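You operate a simulated robot arm through the tools that you are given. There is no shell and no other tool.

The job below is to be done with a simulated robot arm. You get a single attempt, and the scene is never put back.

JOB
Scald the white cup in the steel pot.
Fine: switch the stove on; pot lid on the round mat meanwhile, on for the pot cycle; wait for DONE and leave the cup inside.

Only the result counts: the job must be done as asked and must still hold three seconds after the hand-in. Knocking over, shifting, dropping, spilling or breaking anything else fails it. A push-on lid holds only when it is set on centred and level and pressed home; a screw cap is set on level and turned clockwise until tight.

ROBOT AND FRAMES
A 7-joint arm with a two-finger parallel gripper, fixed in place. Base frame: the origin is at the foot of the arm, x ahead of it, y to its left, z up. Readings come in mm, rad, newtons and seconds.
With the tool pointing down near the work surface it reaches from about 240 to 680 mm from the base axis. Its first joint turns from -1.152 to 1.152 rad. Payload 2.4 kg.
Tool frame: the origin (TCP) lies between the finger pads and is the grasp point; the fingertips stand 30 mm ahead of it; z points along the fingers, y is the line along which they close. Largest opening 94 mm; finger width 28, thickness 10; the body of the gripper, 50 by 96 mm, starts 55 mm behind the TCP.
Orientation is that of the tool frame in the base frame, as [roll, pitch, yaw] about the fixed x, y, z axes, in that order (R = Rz(yaw) Ry(pitch) Rx(roll)). With the fingers straight down and closing along the base's y, the tool's x points along the base's -x, its y along +y and its z along -z.

CONTROLS
- The arm moves only by the tool drive_tool. Its argument "rows" is a list of rows, each a list of 7 numbers: the shift along the base's x, y, z in mm, then the turn, a rotation vector about the base's x, y, z in rad, then the opening, from 0 (shut) to 1 (fully open). In form: [[x, y, z, ax, ay, az, fingers], ...]. A call has 1 to 20 rows; each row is the pose to reach, as a shift and turn from the pose commanded when the call began. Rows are played at 5 a second. More than 50 mm and 0.15 rad between two rows, or a gripper value outside its range, and nothing of the call is played. Where a pose cannot be reached the arm comes as near as it can. A force on the tool above 50 N (or 10 N above the force at the start of the call, whichever is more), or a blocked arm, ends the call early, and 0.2 s more pass. Each finger travels about 153 mm/s and halts on what it meets, pressing with about 23 N; the grip force reading is that of the motor and also rises with nothing between the fingers. The clock runs only during rows and for 0.2 s after the last one: add rows that repeat a pose to give the fingers time. It gives the time, the measured TCP pose, the force on the tool (base axes), the opening and the grip force at its end, in the units of the frame above (readings bear some noise), with the torque about the TCP (base axes, N m) and any sound that the robot's microphone picked up.
- Cameras (640 x 400 px; columns grow to the right, rows downward): "scene" is fixed at [29.5, 467.9, 1441.8]; the picture's right is [-0.83, -0.56, 0.00], its down [-0.33, 0.48, -0.81] and it looks along [0.46, -0.67, -0.59] (base axes); focal length 366 px, centre (320, 200). "wrist" rides on the gripper at [76, 14, -103] in the tool frame; the picture's right is [-0.18, 0.98, 0.00], its down [-0.75, -0.14, -0.64] and it looks along [-0.63, -0.12, 0.77] (tool axes); focal length 243 px, centre (320, 200). There is no depth. A picture from a camera that has moved, and an enlarged one, comes with that camera's place and axes in the base frame and with its lens.
- get_image(camera): a new picture of that camera. The clock stands still meanwhile.
- inspect(camera, box): a new picture of the part [left, top, right, bottom] of that camera's present view, enlarged. The clock stands still meanwhile.
- job_done(): hands the job in; it is judged then, once.

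Places have to be worked out from the pictures, the camera data and where the tool is seen. Open the gripper and draw the arm clear of the work before you hand the job in, unless the task says otherwise.

The tools are called after "Request:" as a command line: name --pt "numbers of a row" for each row, then --argument value for the rest, lists and objects as JSON in quotes. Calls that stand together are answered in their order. drive_tool: Moves the arm, as the interface text tells. Its arguments: {"type":"object","properties":{"rows":{"type":"array","items":{"type":"array","items":{"type":"number"}}}},"required":["rows"]} The other tools are called the same way: get_image (camera) takes a picture; inspect (camera, box) takes an enlarged picture of a part of a camera's view; job_done () hands the job in.

At the start:

```text
time: 0.0
ee_pos: [447.7, 23.9, 1144.3]
orientation: [3.141, 0.0, 3.141]
contact_force: [-1.3, 0.2, 0.4]
torque: [0.05, 0.0, 0.0]
opening: 93.9
finger_force: 0.1
```

scene: 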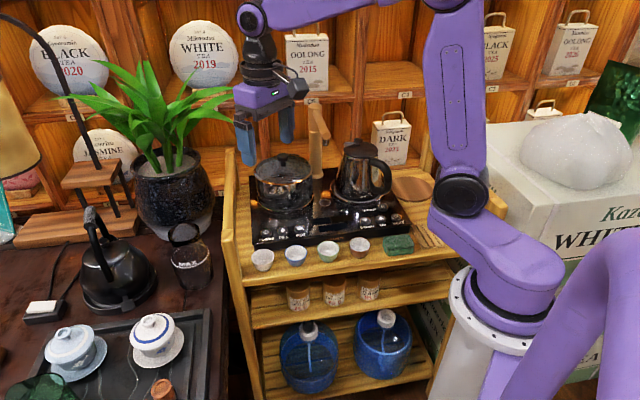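
wrist: 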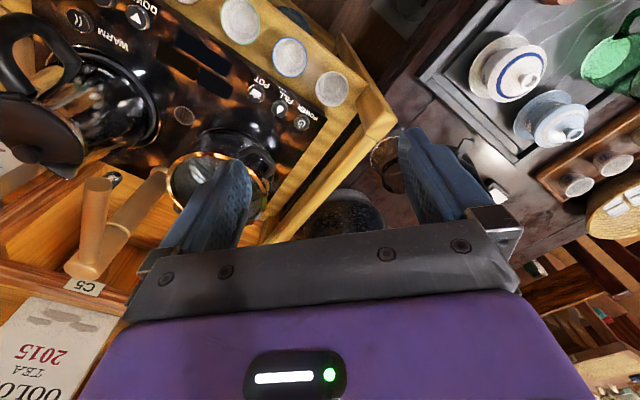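

I'll start by enlarging the scene view around the stove, the cups and the mat.

Request:
inspect --camera "scene" --box '[230, 130, 420, 250]'

Request:
inspect --camera "scene" --box '[340, 140, 500, 260]'

Request:
inspect --camera "scene" --box '[230, 210, 430, 335]'

Request:
inspect --camera "wrist" --box '[0, 0, 360, 225]'

```text
3.33 times, centred on (325, 190) of scene
camera zoom: at [29.5, 467.9, 1441.8], right [-0.83, -0.56, 0.0], down [-0.33, 0.48, -0.81], along [0.46, -0.67, -0.59], focal length 1221 px, centre (303, 233)
```

zoom: 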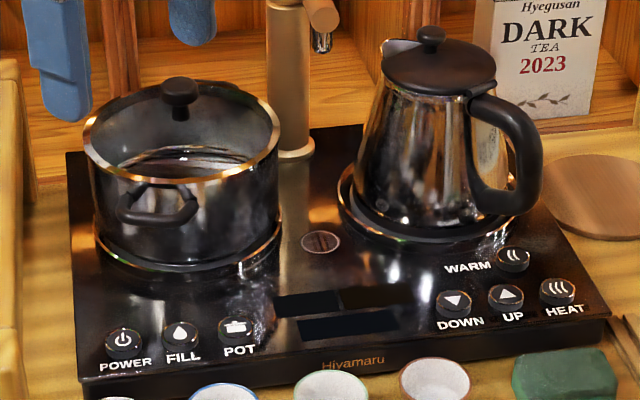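

```text
3.33 times, centred on (420, 200) of scene
camera zoom: at [29.5, 467.9, 1441.8], right [-0.83, -0.56, 0.0], down [-0.33, 0.48, -0.81], along [0.46, -0.67, -0.59], focal length 1221 px, centre (-13, 200)
```

zoom: 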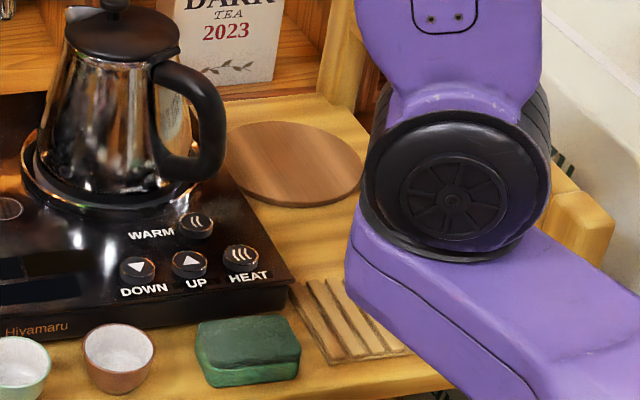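

```text
3.20 times, centred on (330, 272) of scene
camera zoom: at [29.5, 467.9, 1441.8], right [-0.83, -0.56, 0.0], down [-0.33, 0.48, -0.81], along [0.46, -0.67, -0.59], focal length 1172 px, centre (288, -32)
```

zoom: 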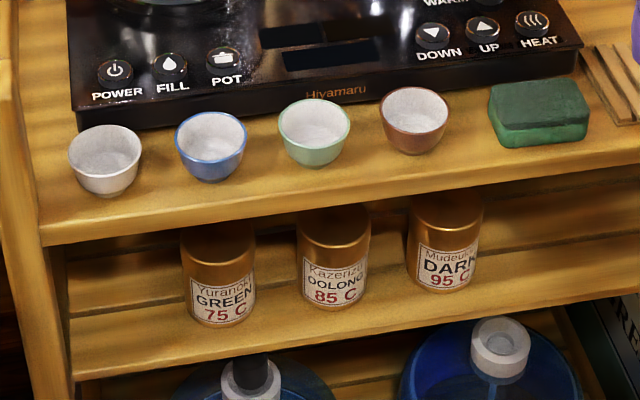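

```text
1.78 times, centred on (180, 112) of wrist
camera zoom: at [371.4, 39.0, 1245.9], right [0.18, 0.98, 0.0], down [0.75, -0.14, 0.64], along [0.63, -0.12, -0.77], focal length 431 px, centre (569, 356)
```

zoom: 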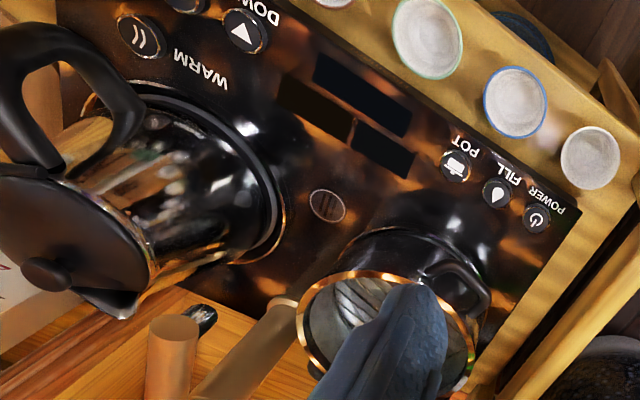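

Rough triangulation: the white cup is near (488,36), the pot rim near (583,-170,932) and the cart is turned about 45°. I'll turn the tool by -0.785 rad about z so it faces the cart squarely, then look again.

Request:
drive_tool --pt "0 0 0 0 0 -0.13 1" --pt "0 0 0 0 0 -0.26 1" --pt "0 0 0 0 0 -0.39 1" --pt "0 0 0 0 0 -0.52 1" --pt "0 0 0 0 0 -0.65 1" --pt "0 0 0 0 0 -0.785 1" --pt "0 0 0 0 0 -0.785 1"

Request:
get_image --camera "wrist"

```text
time: 1.6
ee_pos: [446.7, 23.7, 1145.0]
orientation: [3.141, 0.002, 2.355]
contact_force: [-0.2, 0.3, 0.2]
torque: [0.02, 0.01, 0.03]
opening: 94.1
finger_force: 0.0
```

```text
taken
camera wrist: at [404.0, 88.6, 1246.1], right [0.83, 0.56, 0.0], down [0.43, -0.63, 0.64], along [0.36, -0.53, -0.77], focal length 243 px, centre (320, 200)
```

wrist: 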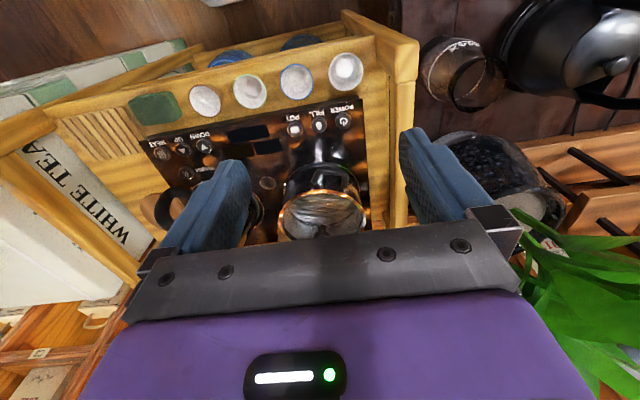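

The view now squares up with the cart; I'll enlarge it to measure the cups, buttons and pot.

Request:
inspect --camera "wrist" --box '[120, 30, 420, 250]'

Request:
inspect --camera "wrist" --box '[250, 90, 410, 250]'

Request:
inspect --camera "scene" --box '[240, 140, 340, 220]'

Request:
inspect --camera "scene" --box '[240, 210, 420, 270]'

```text
1.82 times, centred on (270, 140) of wrist
camera zoom: at [404.0, 88.6, 1246.1], right [0.83, 0.56, 0.0], down [0.43, -0.63, 0.64], along [0.36, -0.53, -0.77], focal length 441 px, centre (411, 309)
```

zoom: 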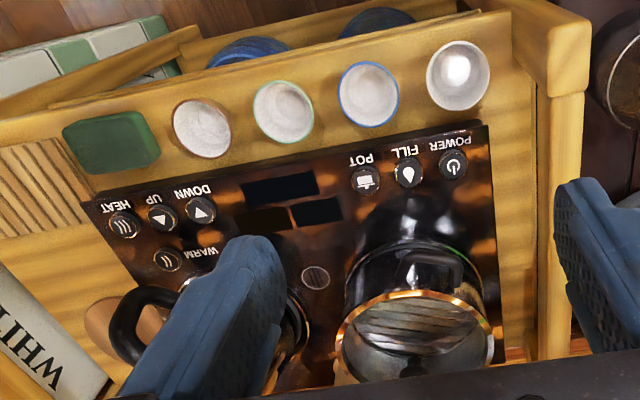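

```text
2.50 times, centred on (330, 170) of wrist
camera zoom: at [404.0, 88.6, 1246.1], right [0.83, 0.56, 0.0], down [0.43, -0.63, 0.64], along [0.36, -0.53, -0.77], focal length 606 px, centre (295, 275)
```

zoom: 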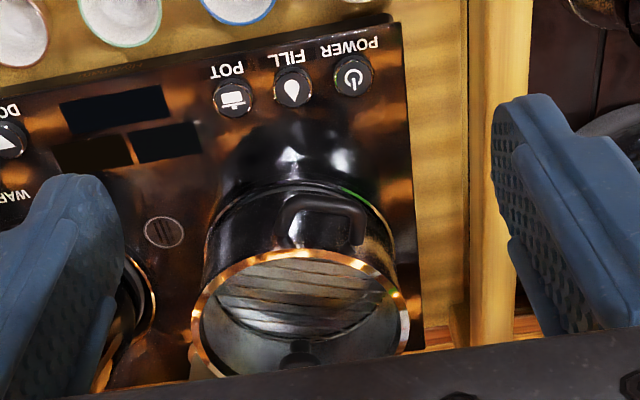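

```text
5.00 times, centred on (290, 180) of scene
camera zoom: at [29.5, 467.9, 1441.8], right [-0.83, -0.56, 0.0], down [-0.33, 0.48, -0.81], along [0.46, -0.67, -0.59], focal length 1832 px, centre (470, 300)
```

zoom: 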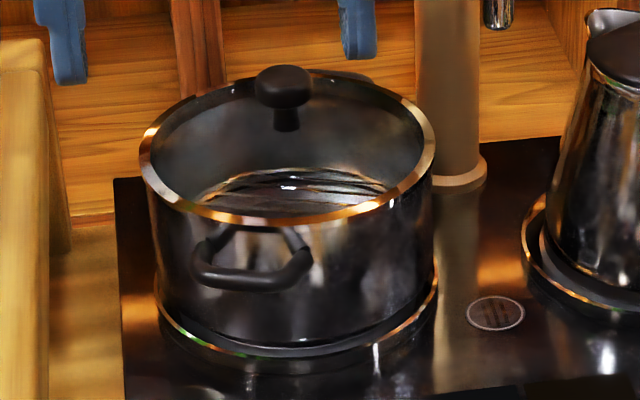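

```text
3.56 times, centred on (330, 240) of scene
camera zoom: at [29.5, 467.9, 1441.8], right [-0.83, -0.56, 0.0], down [-0.33, 0.48, -0.81], along [0.46, -0.67, -0.59], focal length 1302 px, centre (284, 58)
```

zoom: 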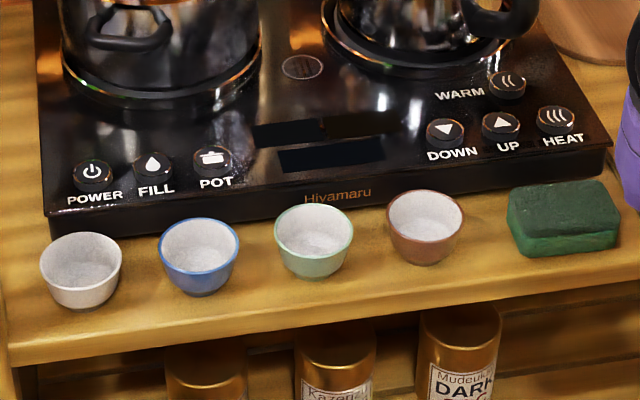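

I judge the white cup at about (485,38) with its rim at z≈835. I'll come down above it, staying well clear, for a closer second view.

Request:
drive_tool --pt "10 4 -40 0 0 0 1" --pt "20 7 -80 0 0 0 1" --pt "30 11 -120 0 0 0 1" --pt "38 14 -160 0 0 0 1" --pt "38 14 -160 0 0 0 1"

Request:
get_image --camera "wrist"

Request:
get_image --camera "scene"

```text
time: 2.8
ee_pos: [486.4, 36.7, 982.8]
orientation: [-3.141, 0.0, 2.357]
contact_force: [0.0, -0.4, 0.5]
torque: [-0.04, 0.04, -0.04]
opening: 94.1
finger_force: 0.3
```

```text
taken
camera wrist: at [442.8, 101.4, 1085.1], right [0.82, 0.57, 0.0], down [0.43, -0.63, 0.64], along [0.36, -0.53, -0.77], focal length 243 px, centre (320, 200)
```

wrist: 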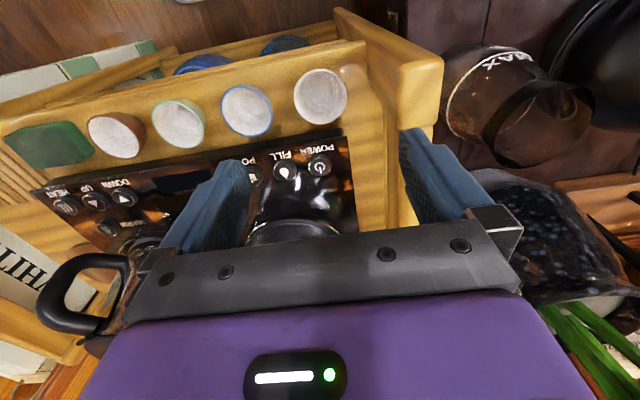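

```text
taken
```

scene: 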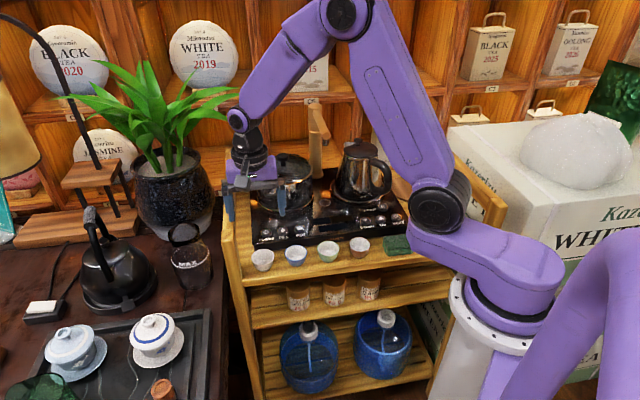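

I'll enlarge the new wrist view to get better positions from the baseline between the two views.

Request:
inspect --camera "wrist" --box '[220, 50, 380, 150]'

Request:
inspect --camera "wrist" --box '[220, 100, 380, 250]'

Request:
inspect --camera "wrist" --box '[320, 0, 460, 250]'

Request:
inspect --camera "scene" --box '[215, 130, 415, 290]'

```text
4.00 times, centred on (300, 100) of wrist
camera zoom: at [442.8, 101.4, 1085.1], right [0.82, 0.57, 0.0], down [0.43, -0.63, 0.64], along [0.36, -0.53, -0.77], focal length 970 px, centre (400, 600)
```

zoom: 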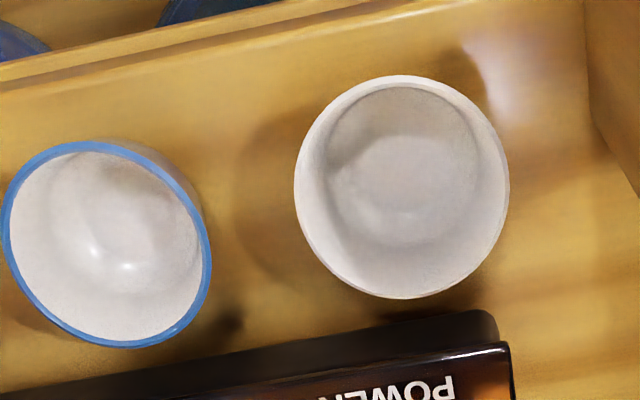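

```text
2.67 times, centred on (300, 175) of wrist
camera zoom: at [442.8, 101.4, 1085.1], right [0.82, 0.57, 0.0], down [0.43, -0.63, 0.64], along [0.36, -0.53, -0.77], focal length 647 px, centre (373, 267)
```

zoom: 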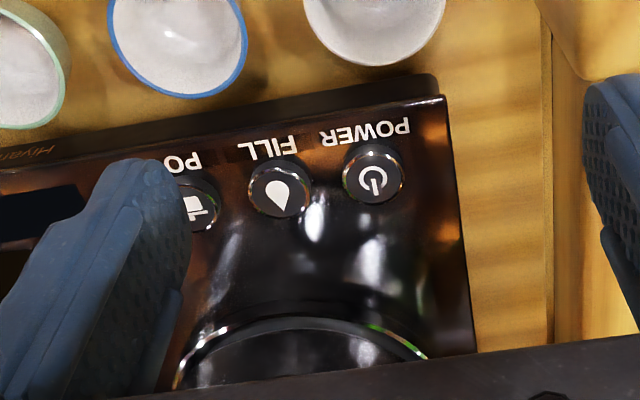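

```text
1.60 times, centred on (390, 125) of wrist
camera zoom: at [442.8, 101.4, 1085.1], right [0.82, 0.57, 0.0], down [0.43, -0.63, 0.64], along [0.36, -0.53, -0.77], focal length 388 px, centre (208, 320)
```

zoom: 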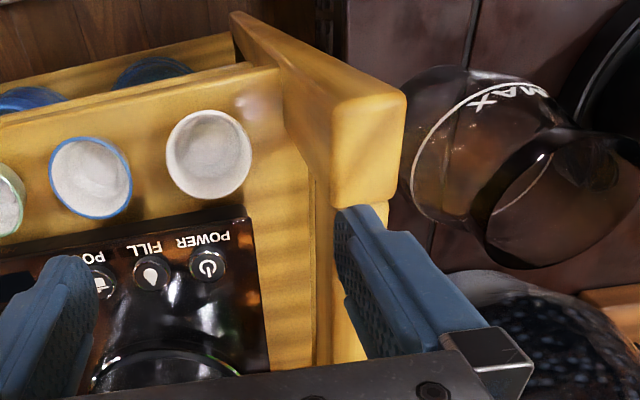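

```text
2.50 times, centred on (315, 210) of scene
camera zoom: at [29.5, 467.9, 1441.8], right [-0.83, -0.56, 0.0], down [-0.33, 0.48, -0.81], along [0.46, -0.67, -0.59], focal length 916 px, centre (332, 175)
```

zoom: 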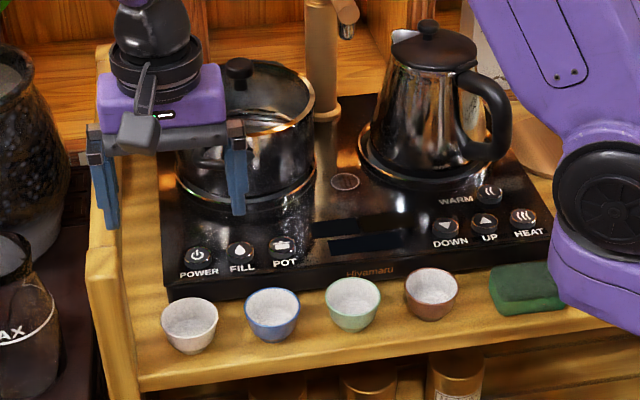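

Triangulation over both wrist views and the scene view gives: white cup rim (485.6, 39, 833) with diameter 53, POWER at (526,-21,846), FILL at (497,-52) and POT at (466,-80). I'll close the fingers and hover over POWER.

Request:
drive_tool --pt "10 -15 0 0 0 0 0.5" --pt "20 -30 -20 0 0 0 0" --pt "30 -45 -50 0 0 0 0" --pt "40.3 -58.5 -80 0 0 0 0" --pt "40.3 -58.5 -92 0 0 0 0" --pt "40.3 -58.5 -92 0 0 0 0"

Request:
get_image --camera "wrist"

Request:
inspect --camera "scene" --box '[215, 130, 415, 290]'

```text
time: 4.2
ee_pos: [526.1, -20.2, 891.8]
orientation: [3.14, 0.0, 2.357]
contact_force: [-0.1, 0.6, 0.4]
torque: [0.01, -0.02, 0.0]
opening: 0.1
finger_force: 22.8
```

```text
taken
camera wrist: at [482.2, 43.9, 993.5], right [0.82, 0.57, 0.0], down [0.43, -0.63, 0.64], along [0.36, -0.53, -0.77], focal length 243 px, centre (320, 200)
```

wrist: 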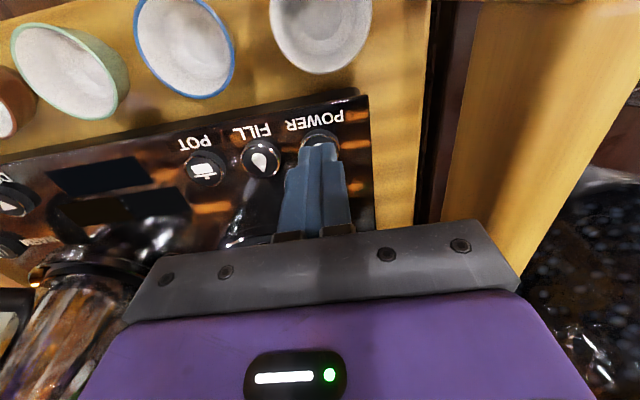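

```text
2.50 times, centred on (315, 210) of scene
camera zoom: at [29.5, 467.9, 1441.8], right [-0.83, -0.56, 0.0], down [-0.33, 0.48, -0.81], along [0.46, -0.67, -0.59], focal length 916 px, centre (332, 175)
```

zoom: 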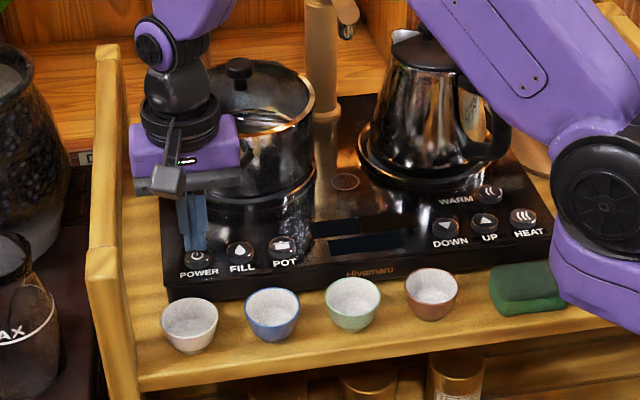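

The closed fingertips stand over POWER with the tips at z≈862. I'll press down slowly, watching the force.

Request:
drive_tool --pt "0 0 -6 0 0 0 0" --pt "0 0 -10 0 0 0 0" --pt "0 0 -12 0 0 0 0" --pt "0 0 -14 0 0 0 0" --pt "0 0 -15.5 0 0 0 0" --pt "0 0 -15.5 0 0 0 0"

Request:
inspect --camera "scene" --box '[240, 190, 400, 290]'

Request:
inspect --camera "wrist" --box '[150, 80, 390, 250]'

```text
time: 5.6
ee_pos: [524.9, -20.8, 876.2]
orientation: [-3.141, 0.0, 2.357]
contact_force: [-1.6, -0.9, 3.7]
torque: [-0.01, 0.05, -0.01]
opening: 0.5
finger_force: 23.2
heard: click
```

```text
4.00 times, centred on (320, 240) of scene
camera zoom: at [29.4, 467.9, 1441.8], right [-0.83, -0.56, 0.0], down [-0.33, 0.48, -0.81], along [0.46, -0.67, -0.59], focal length 1465 px, centre (320, 40)
```

zoom: 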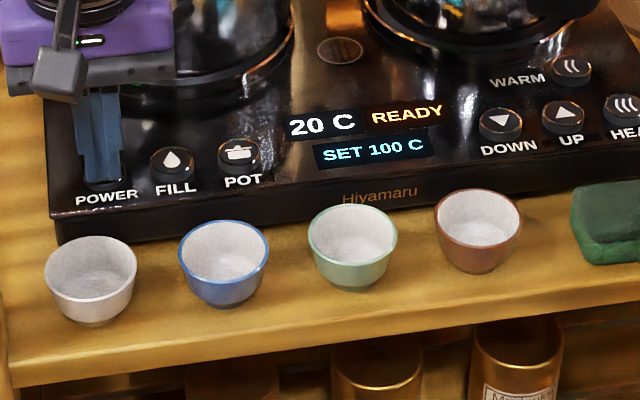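

```text
2.35 times, centred on (270, 165) of wrist
camera zoom: at [482.2, 44.0, 978.2], right [0.82, 0.57, 0.0], down [0.43, -0.63, 0.64], along [0.36, -0.53, -0.77], focal length 571 px, centre (438, 282)
```

zoom: 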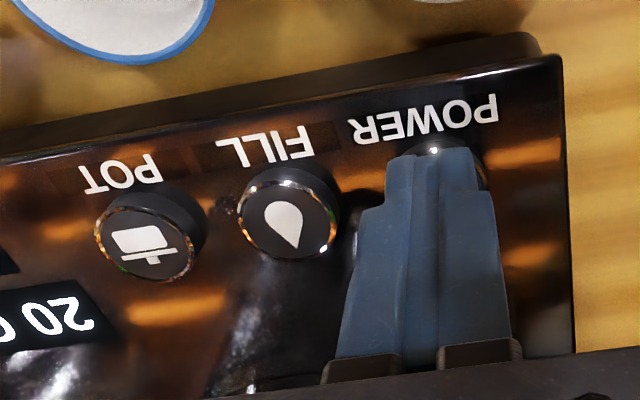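

The click and the display "20 C READY / SET 100 C" show the stove is on. I'll back straight up, open the fingers and move above the pot to look at the lid knob.

Request:
drive_tool --pt "0 0 45 0 0 0 0" --pt "0 0 90 0 0 0 0" --pt "0 0 135 0 0 0 0" --pt "0 0 184 0 0 0 0.5" --pt "15 -40 194 0 0 0 1" --pt "30 -80 194 0 0 0 1" --pt "45 -120 194 0 0 0 1" --pt "56 -147 194 0 0 0 1" --pt "56 -147 194 0 0 0 1"

Request:
get_image --camera "wrist"

Request:
get_image --camera "scene"

```text
time: 7.6
ee_pos: [581.0, -167.4, 1070.5]
orientation: [3.139, 0.001, 2.355]
contact_force: [-0.1, 0.2, -0.5]
torque: [0.0, -0.03, 0.04]
opening: 94.2
finger_force: 0.2
```

```text
taken
camera wrist: at [537.5, -103.3, 1172.4], right [0.82, 0.57, 0.0], down [0.43, -0.63, 0.64], along [0.36, -0.53, -0.77], focal length 243 px, centre (320, 200)
```

wrist: 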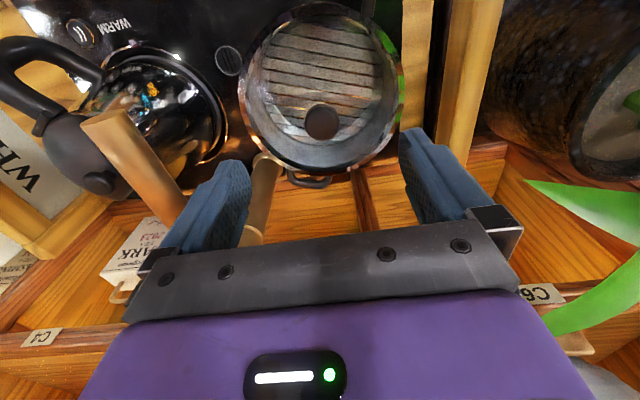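

```text
taken
```

scene: 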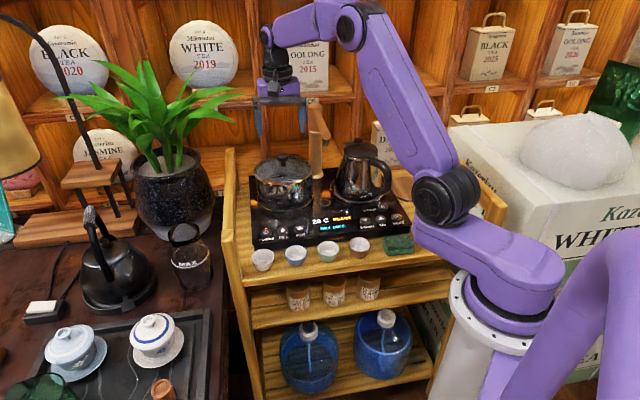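

I'll enlarge the view of the lid and knob, and the faucet.

Request:
inspect --camera "wrist" --box '[225, 0, 415, 190]'

Request:
inspect --camera "scene" --box '[240, 90, 400, 220]'

Request:
inspect --camera "scene" --box '[380, 140, 480, 220]'

```text
2.11 times, centred on (320, 95) of wrist
camera zoom: at [537.5, -103.3, 1172.4], right [0.82, 0.57, 0.0], down [0.43, -0.63, 0.64], along [0.36, -0.53, -0.77], focal length 511 px, centre (320, 421)
```

zoom: 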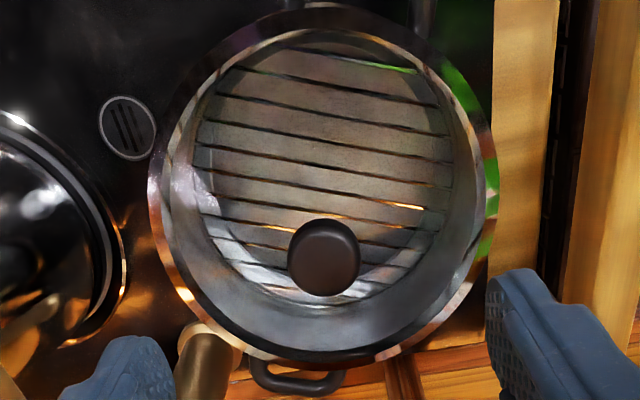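

```text
3.08 times, centred on (320, 155) of scene
camera zoom: at [29.5, 467.9, 1441.8], right [-0.83, -0.56, 0.0], down [-0.33, 0.48, -0.81], along [0.46, -0.67, -0.59], focal length 1127 px, centre (320, 338)
```

zoom: 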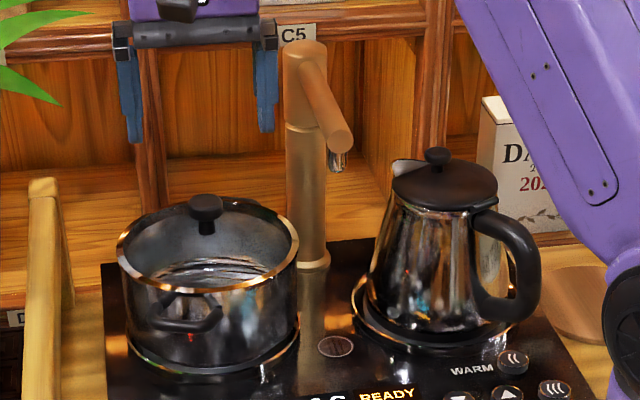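

```text
5.00 times, centred on (430, 180) of scene
camera zoom: at [29.5, 467.9, 1441.8], right [-0.83, -0.56, 0.0], down [-0.33, 0.48, -0.81], along [0.46, -0.67, -0.59], focal length 1832 px, centre (-230, 300)
```

zoom: 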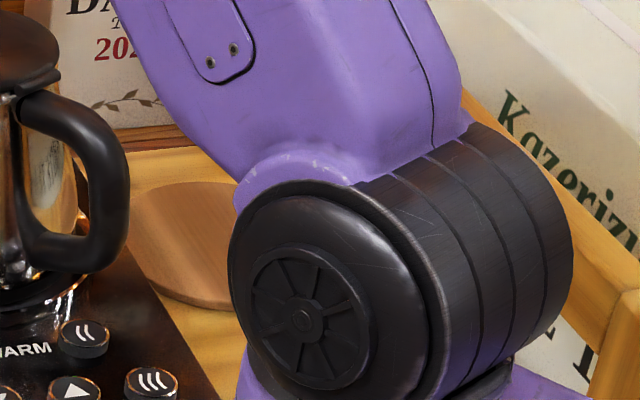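

The knob's top triangulates to (582,-167,978), about 28 mm wide, right under the tool. There is a slatted rack inside the pot. I'll descend around the knob with the fingers half open and check.

Request:
drive_tool --pt "0 0 -30 0 0 0 0.8" --pt "0 0 -55 0 0 0 0.7" --pt "0 0 -75 0 0 0 0.65" --pt "0 0 -83 0 0 0 0.65" --pt "0 0 -83 0 0 0 0.65"

Request:
inspect --camera "wrist" --box '[160, 50, 480, 250]'

Request:
inspect --camera "scene" --box '[240, 130, 340, 210]'

```text
time: 8.8
ee_pos: [579.9, -167.7, 987.3]
orientation: [3.141, 0.001, 2.356]
contact_force: [0.0, -0.1, -0.4]
torque: [-0.03, 0.01, -0.01]
opening: 61.1
finger_force: 0.0
```

```text
2.00 times, centred on (320, 150) of wrist
camera zoom: at [537.9, -103.3, 1089.6], right [0.82, 0.57, 0.0], down [0.43, -0.63, 0.64], along [0.36, -0.53, -0.77], focal length 485 px, centre (320, 300)
```

zoom: 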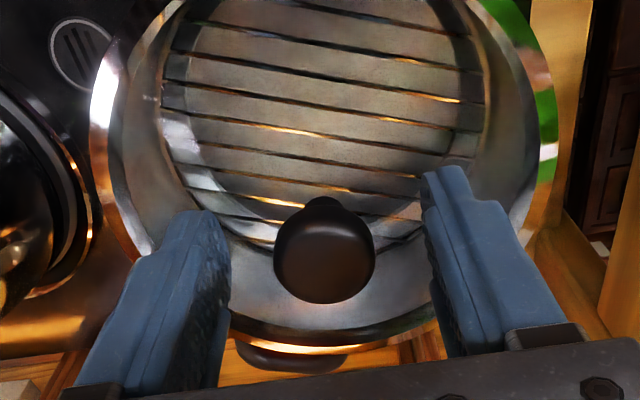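

```text
5.00 times, centred on (290, 170) of scene
camera zoom: at [29.5, 467.9, 1441.8], right [-0.83, -0.56, 0.0], down [-0.33, 0.48, -0.81], along [0.46, -0.67, -0.59], focal length 1832 px, centre (470, 350)
```

zoom: 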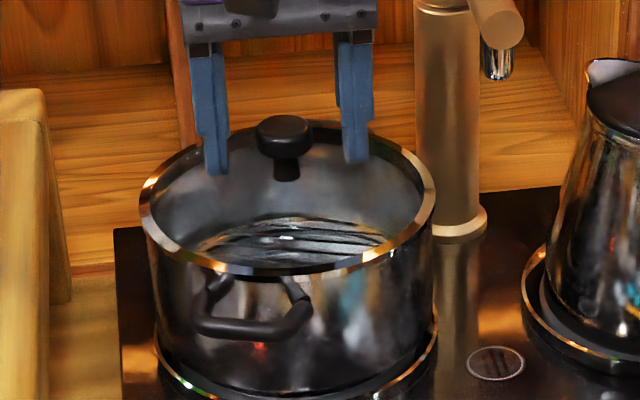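

The fingertips straddle the knob cap, centred and just below it. I'll close on it.

Request:
drive_tool --pt "0 0 0 0 0 0 0.4" --pt "0 0 0 0 0 0 0.1" --pt "0 0 0 0 0 0 0" --pt "0 0 0 0 0 0 0"

Request:
inspect --camera "wrist" --box '[160, 50, 480, 250]'

```text
time: 9.8
ee_pos: [581.0, -168.7, 987.0]
orientation: [3.141, 0.001, 2.357]
contact_force: [0.4, -0.2, -0.2]
torque: [-0.03, 0.01, 0.0]
opening: 29.1
finger_force: 23.2
heard: snap
```

```text
2.00 times, centred on (320, 150) of wrist
camera zoom: at [538.0, -103.3, 1089.9], right [0.83, 0.56, 0.0], down [0.43, -0.63, 0.64], along [0.36, -0.53, -0.77], focal length 485 px, centre (320, 300)
```

zoom: 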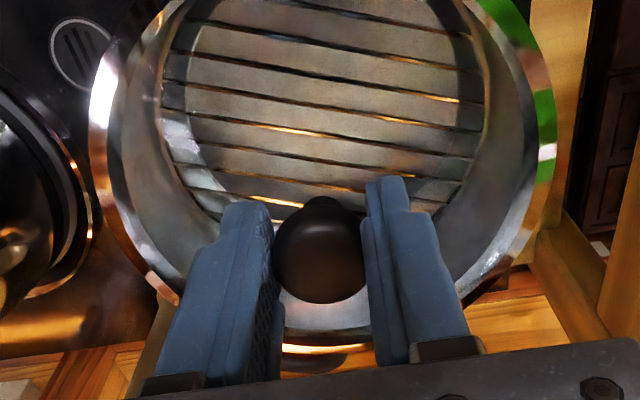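

The grip holds at a 29 mm opening on the knob. The faucet's spout runs forward between pot and kettle at z≈1055, so I lift the lid straight up first and check.

Request:
drive_tool --pt "0 0 4 0 0 0 0" --pt "0 0 10 0 0 0 0" --pt "0 0 20 0 0 0 0" --pt "0 0 35 0 0 0 0" --pt "0 0 50 0 0 0 0" --pt "0 0 50 0 0 0 0"

Request:
get_image --camera "scene"

Request:
get_image --camera "wrist"

Request:
inspect --camera "scene" --box '[230, 90, 390, 220]'

```text
time: 11.2
ee_pos: [580.7, -166.7, 1038.0]
orientation: [-3.141, 0.001, 2.356]
contact_force: [-0.2, 1.4, -1.8]
torque: [0.02, 0.02, 0.0]
opening: 28.7
finger_force: 22.5
```

```text
taken
```

scene: 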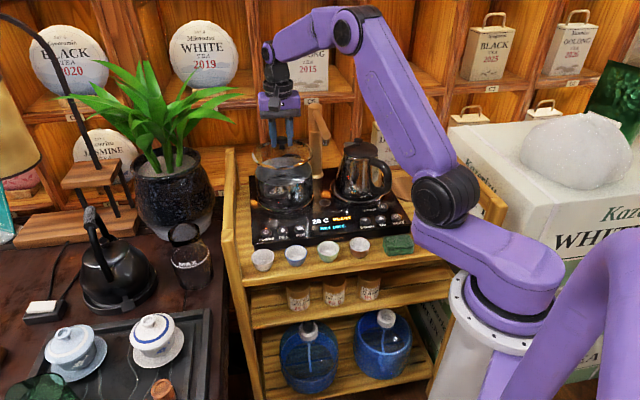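

```text
taken
camera wrist: at [536.9, -101.9, 1140.2], right [0.83, 0.57, 0.0], down [0.43, -0.63, 0.64], along [0.36, -0.53, -0.77], focal length 243 px, centre (320, 200)
```

wrist: 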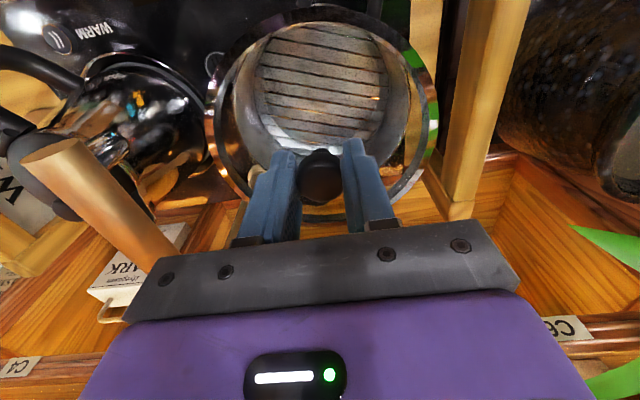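

```text
3.08 times, centred on (310, 155) of scene
camera zoom: at [29.5, 467.9, 1441.8], right [-0.83, -0.56, 0.0], down [-0.33, 0.48, -0.81], along [0.46, -0.67, -0.59], focal length 1127 px, centre (351, 338)
```

zoom: 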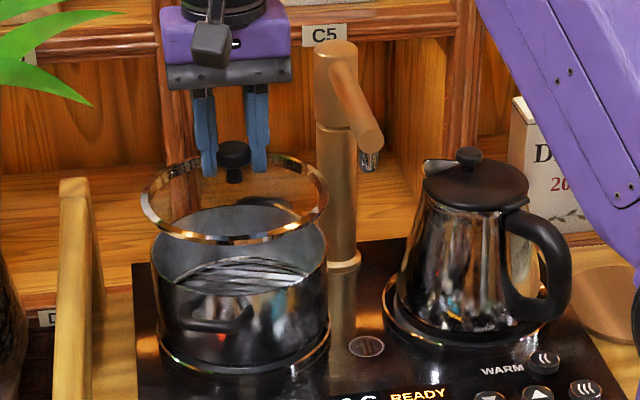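

The lid hangs level from the knob. I'll raise it above the spout (TCP z≈1165) straight up.

Request:
drive_tool --pt "0 0 25 0 0 0 0" --pt "0 0 50 0 0 0 0" --pt "0 0 75 0 0 0 0" --pt "0 0 100 0 0 0 0" --pt "0 0 127 0 0 0 0" --pt "0 0 127 0 0 0 0"

Request:
get_image --camera "scene"

Request:
get_image --camera "wrist"

```text
time: 12.6
ee_pos: [581.1, -169.0, 1163.3]
orientation: [-3.141, 0.0, 2.356]
contact_force: [1.2, 0.1, -1.3]
torque: [0.02, -0.01, -0.02]
opening: 28.6
finger_force: 22.6
```

```text
taken
```

scene: 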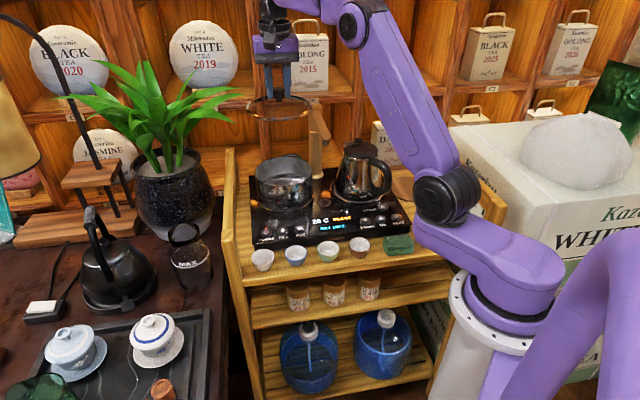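

```text
taken
camera wrist: at [538.1, -104.0, 1265.3], right [0.83, 0.56, 0.0], down [0.43, -0.63, 0.64], along [0.36, -0.53, -0.77], focal length 243 px, centre (320, 200)
```

wrist: 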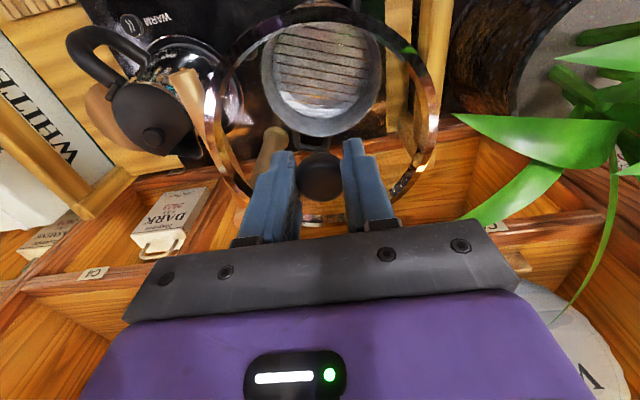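

The lid is clear of the spout. I'll carry it over the kettle toward the mat, stopping partway to look for the mat.

Request:
drive_tool --pt "-28 -33 0 0 0 0 0" --pt "-56 -67 0 0 0 0 0" --pt "-84 -100 0 0 0 0 0" --pt "-112 -134 0 0 0 0 0" --pt "-140 -167 0 0 0 0 0" --pt "-168 -201 0 0 0 0 0" --pt "-168 -201 0 0 0 0 0"

Request:
get_image --camera "scene"

Request:
get_image --camera "wrist"

```text
time: 14.2
ee_pos: [413.8, -368.5, 1162.7]
orientation: [3.141, 0.0, 2.358]
contact_force: [-0.3, 0.8, -1.3]
torque: [0.02, -0.04, 0.01]
opening: 28.8
finger_force: 23.1
```

```text
taken
```

scene: 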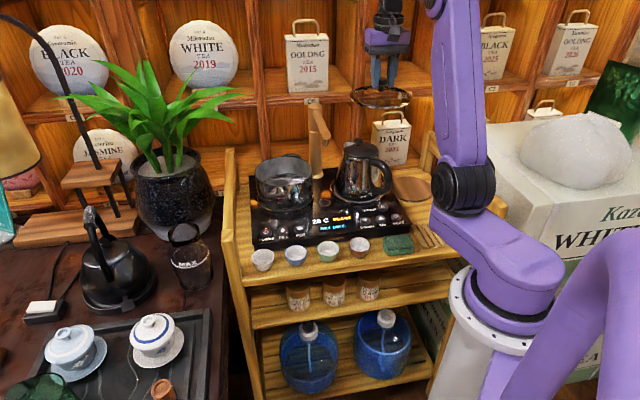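

```text
taken
camera wrist: at [370.3, -303.7, 1265.2], right [0.82, 0.57, 0.0], down [0.43, -0.63, 0.64], along [0.36, -0.53, -0.77], focal length 243 px, centre (320, 200)
```

wrist: 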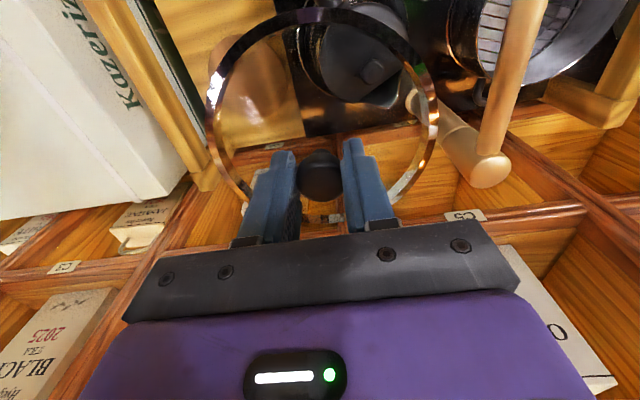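

The mat now shows in both views, so I'll enlarge them to locate it.

Request:
inspect --camera "scene" --box '[340, 140, 460, 230]'

Request:
inspect --camera "wrist" --box '[190, 0, 450, 165]'

Request:
inspect --camera "scene" --box '[235, 140, 335, 220]'

```text
4.44 times, centred on (400, 185) of scene
camera zoom: at [29.5, 467.9, 1441.8], right [-0.83, -0.56, 0.0], down [-0.33, 0.48, -0.81], along [0.46, -0.67, -0.59], focal length 1628 px, centre (-36, 267)
```

zoom: 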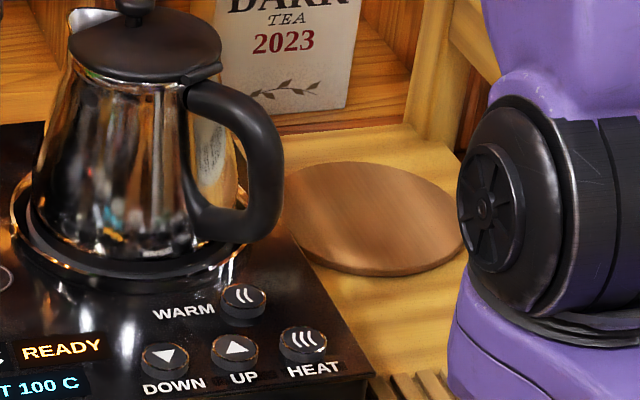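

```text
2.42 times, centred on (320, 82) of wrist
camera zoom: at [370.3, -303.7, 1265.2], right [0.82, 0.57, 0.0], down [0.43, -0.63, 0.64], along [0.36, -0.53, -0.77], focal length 588 px, centre (320, 485)
```

zoom: 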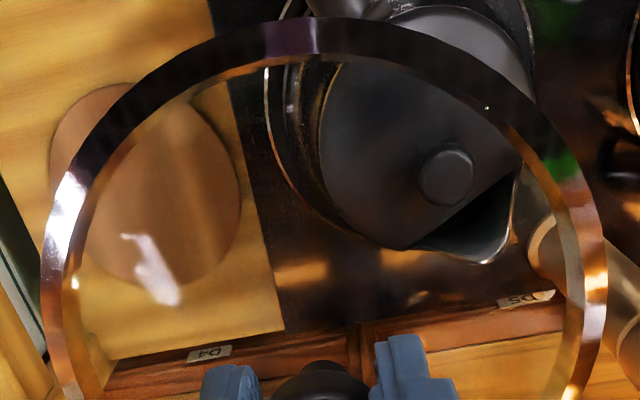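

```text
5.00 times, centred on (285, 180) of scene
camera zoom: at [29.5, 467.9, 1441.8], right [-0.83, -0.56, 0.0], down [-0.33, 0.48, -0.81], along [0.46, -0.67, -0.59], focal length 1832 px, centre (495, 300)
```

zoom: 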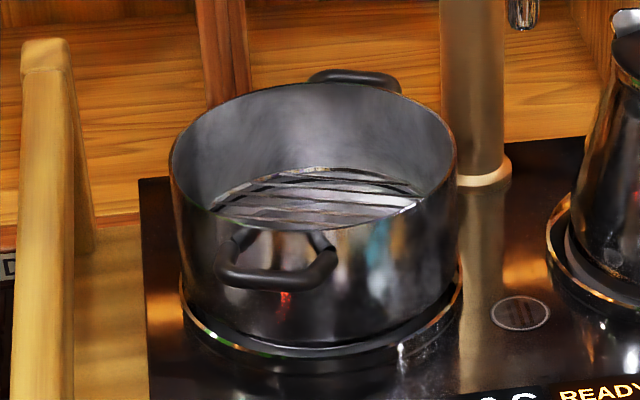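

The mat centres at about (325,-461), with its top near z≈810 and a radius of about 66 mm. The stove's right edge stands about 80 mm away, so I'll aim the lid slightly outward, at (320.5,-467). I'll move there high up and check.

Request:
drive_tool --pt "-31 -33 0 0 0 0 0" --pt "-62 -66 0 0 0 0 0" --pt "-93.5 -98.4 0 0 0 0 0" --pt "-93.5 -98.4 -40 0 0 0 0" --pt "-93.5 -98.4 -80 0 0 0 0" --pt "-93.5 -98.4 -120 0 0 0 0" --pt "-93.5 -98.4 -160 0 0 0 0" --pt "-93.5 -98.4 -160 0 0 0 0"

Request:
get_image --camera "wrist"

Request:
inspect --camera "scene" --box '[320, 80, 520, 240]'

```text
time: 16.0
ee_pos: [322.4, -467.2, 1004.2]
orientation: [3.141, -0.001, 2.357]
contact_force: [0.1, 0.1, -1.5]
torque: [0.05, 0.02, 0.04]
opening: 28.9
finger_force: 22.4
```

```text
taken
camera wrist: at [279.3, -402.6, 1105.1], right [0.83, 0.56, 0.0], down [0.43, -0.63, 0.64], along [0.36, -0.53, -0.77], focal length 243 px, centre (320, 200)
```

wrist: 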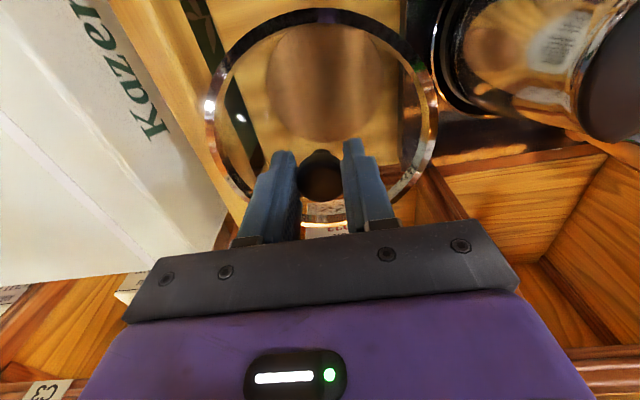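

```text
2.50 times, centred on (420, 160) of scene
camera zoom: at [29.5, 467.9, 1441.8], right [-0.83, -0.56, 0.0], down [-0.33, 0.48, -0.81], along [0.46, -0.67, -0.59], focal length 916 px, centre (70, 300)
```

zoom: 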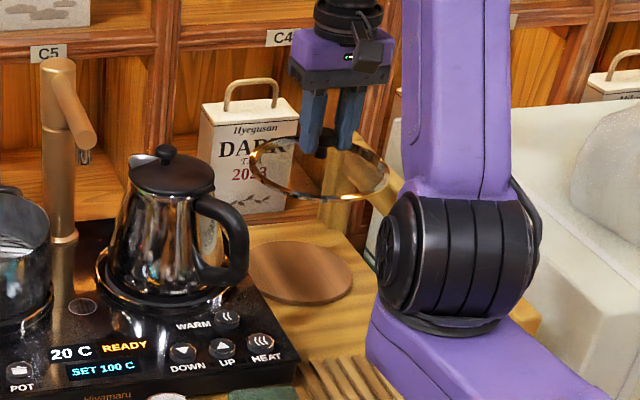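

The lid's left edge in this view overlaps the cart's side rail, so I'll enlarge it to check clearance before going lower.

Request:
inspect --camera "wrist" --box '[110, 0, 450, 220]'

Request:
inspect --camera "scene" --box '[370, 110, 460, 220]'

```text
1.82 times, centred on (280, 110) of wrist
camera zoom: at [279.3, -402.6, 1105.1], right [0.83, 0.56, 0.0], down [0.43, -0.63, 0.64], along [0.36, -0.53, -0.77], focal length 441 px, centre (393, 364)
```

zoom: 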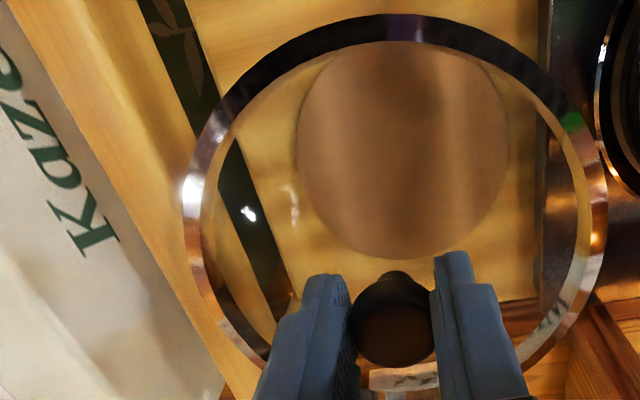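

```text
3.64 times, centred on (415, 165) of scene
camera zoom: at [29.5, 467.9, 1441.8], right [-0.83, -0.56, 0.0], down [-0.33, 0.48, -0.81], along [0.46, -0.67, -0.59], focal length 1332 px, centre (-26, 327)
```

zoom: 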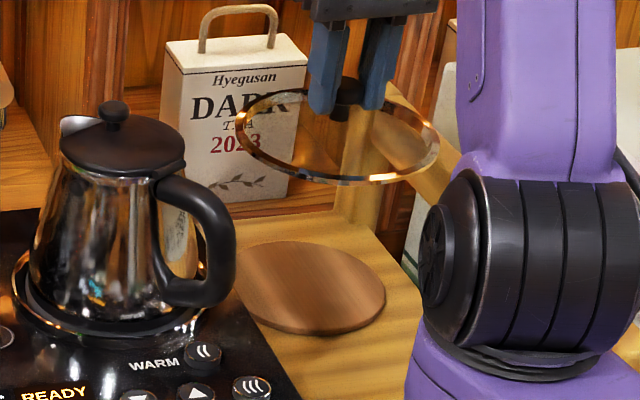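

The rail sits at about u≈530 in cart coordinates, above the lid's final spot. I'll therefore shift the lid about 20 mm toward the stove, drop it below rail height, then slide it back outward under the rail before setting it down.

Request:
drive_tool --pt "0 0 10 0 0 0 0" --pt "11.7 16.5 10 0 0 0 0" --pt "11.7 16.5 10 0 0 0 0"

Request:
inspect --camera "wrist" --box '[110, 0, 450, 220]'

Request:
inspect --camera "scene" --box '[340, 100, 460, 220]'

```text
time: 16.8
ee_pos: [332.4, -449.8, 1014.9]
orientation: [-3.14, -0.001, 2.356]
contact_force: [-0.1, -0.4, -1.7]
torque: [0.02, 0.04, 0.04]
opening: 28.9
finger_force: 22.8
```

```text
1.82 times, centred on (280, 110) of wrist
camera zoom: at [289.3, -385.6, 1115.5], right [0.83, 0.56, 0.0], down [0.43, -0.63, 0.64], along [0.36, -0.53, -0.77], focal length 441 px, centre (393, 364)
```

zoom: 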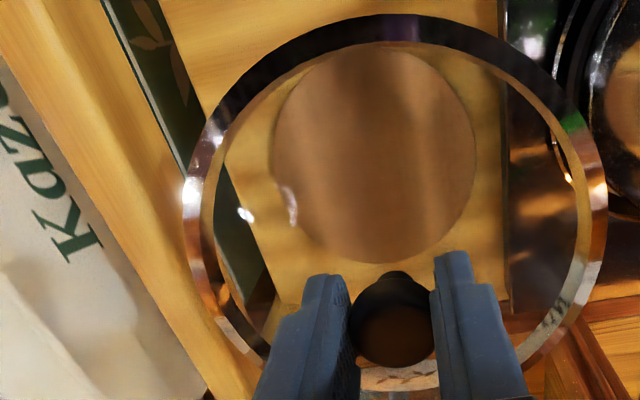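

```text
3.33 times, centred on (400, 160) of scene
camera zoom: at [29.5, 467.9, 1441.8], right [-0.83, -0.56, 0.0], down [-0.33, 0.48, -0.81], along [0.46, -0.67, -0.59], focal length 1221 px, centre (53, 333)
```

zoom: 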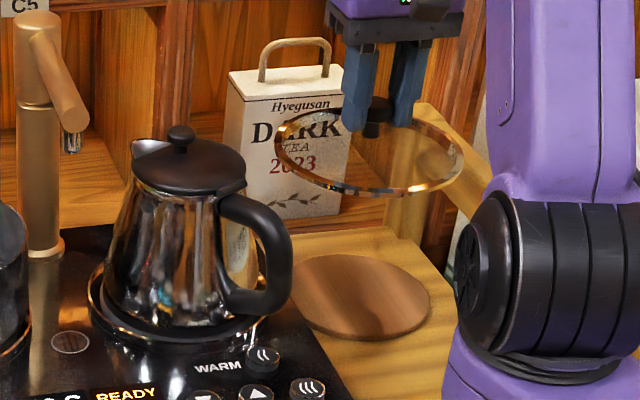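

The lid's edge is now about 15–20 mm inside the rail. I'll lower it below rail height, staying above the stove top, and look.

Request:
drive_tool --pt "0 0 -25 0 0 0 0" --pt "0 0 -50 0 0 0 0" --pt "0 0 -75 0 0 0 0" --pt "0 0 -100 0 0 0 0" --pt "0 0 -100 0 0 0 0"

Request:
get_image --camera "wrist"

Request:
inspect --camera "scene" --box '[340, 100, 460, 220]'

```text
time: 18.0
ee_pos: [331.2, -451.0, 912.6]
orientation: [3.142, 0.001, 2.355]
contact_force: [-0.3, 0.1, -1.4]
torque: [0.03, 0.0, 0.0]
opening: 28.5
finger_force: 23.4
```

```text
taken
camera wrist: at [287.8, -385.8, 1014.1], right [0.83, 0.56, 0.0], down [0.43, -0.63, 0.64], along [0.36, -0.53, -0.77], focal length 243 px, centre (320, 200)
```

wrist: 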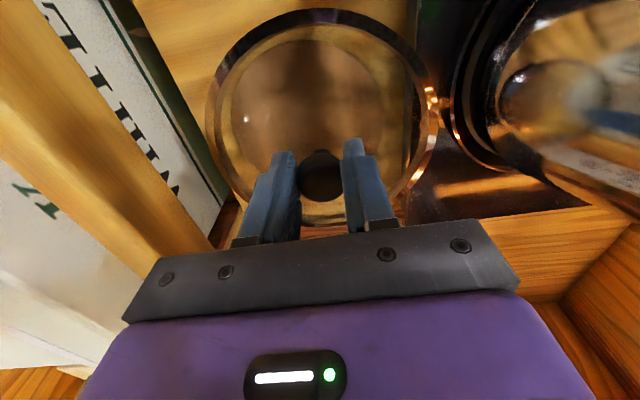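

```text
3.33 times, centred on (400, 160) of scene
camera zoom: at [29.5, 467.9, 1441.8], right [-0.83, -0.56, 0.0], down [-0.33, 0.48, -0.81], along [0.46, -0.67, -0.59], focal length 1221 px, centre (53, 333)
```

zoom: 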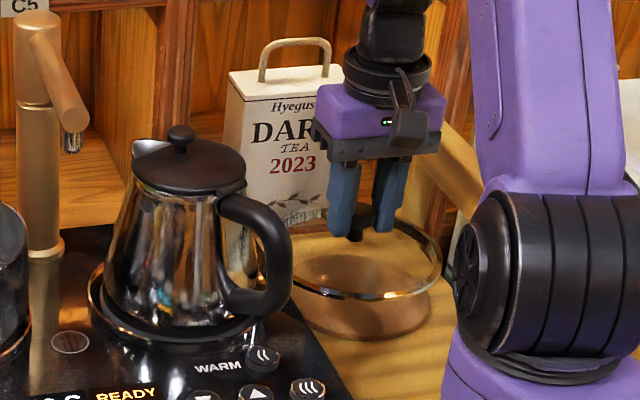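

The lid is below the rail and above the stove. I'll slide it 19 mm outward to sit over the mat and lower it to about 15 mm above.

Request:
drive_tool --pt "-7 -7 0 0 0 0 0" --pt "-13.8 -13.8 0 0 0 0 0" --pt "-13.8 -13.8 0 0 0 0 0" --pt "-13.8 -13.8 -15 0 0 0 0" --pt "-13.8 -13.8 -30 0 0 0 0" --pt "-13.8 -13.8 -36 0 0 0 0" --pt "-13.8 -13.8 -36 0 0 0 0"

Request:
get_image --camera "wrist"

Request:
inspect --camera "scene" --box '[340, 100, 460, 220]'

```text
time: 19.6
ee_pos: [316.9, -464.4, 876.8]
orientation: [-3.141, 0.0, 2.357]
contact_force: [0.2, 0.2, -1.7]
torque: [0.05, 0.0, 0.02]
opening: 28.8
finger_force: 23.4
```

```text
taken
camera wrist: at [274.5, -399.8, 979.8], right [0.83, 0.56, 0.0], down [0.43, -0.63, 0.64], along [0.36, -0.53, -0.77], focal length 243 px, centre (320, 200)
```

wrist: 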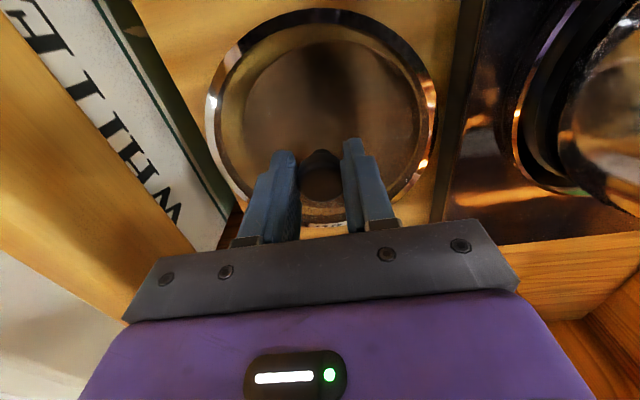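

```text
3.33 times, centred on (400, 160) of scene
camera zoom: at [29.5, 467.9, 1441.8], right [-0.83, -0.56, 0.0], down [-0.33, 0.48, -0.81], along [0.46, -0.67, -0.59], focal length 1221 px, centre (53, 333)
```

zoom: 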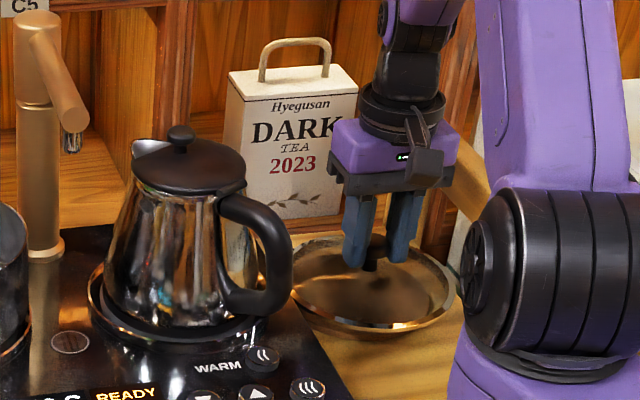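

The gap between the lid and the stove edge is about 15 mm and the lid is roughly 8 mm off the mat centre. I'll nudge it 4 mm toward the stove and lower it to contact.

Request:
drive_tool --pt "3 3 0 0 0 0 0" --pt "3 3 -4 0 0 0 0" --pt "3 3 -8 0 0 0 0" --pt "3 3 -10 0 0 0 0" --pt "3 3 -12 0 0 0 0" --pt "3 3 -12 0 0 0 0"

Request:
inspect --camera "scene" --box '[370, 140, 450, 220]'

```text
time: 21.0
ee_pos: [320.2, -462.0, 866.0]
orientation: [-3.14, 0.0, 2.356]
contact_force: [-0.4, -0.2, -1.9]
torque: [0.01, 0.01, 0.03]
opening: 28.6
finger_force: 23.0
```

```text
5.00 times, centred on (410, 180) of scene
camera zoom: at [29.5, 467.9, 1441.8], right [-0.83, -0.56, 0.0], down [-0.33, 0.48, -0.81], along [0.46, -0.67, -0.59], focal length 1832 px, centre (-130, 300)
```

zoom: 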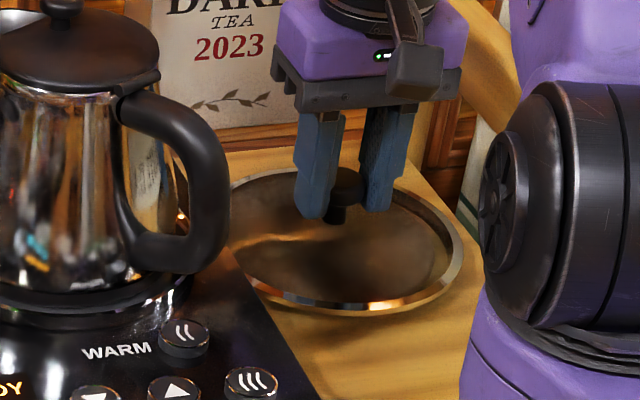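

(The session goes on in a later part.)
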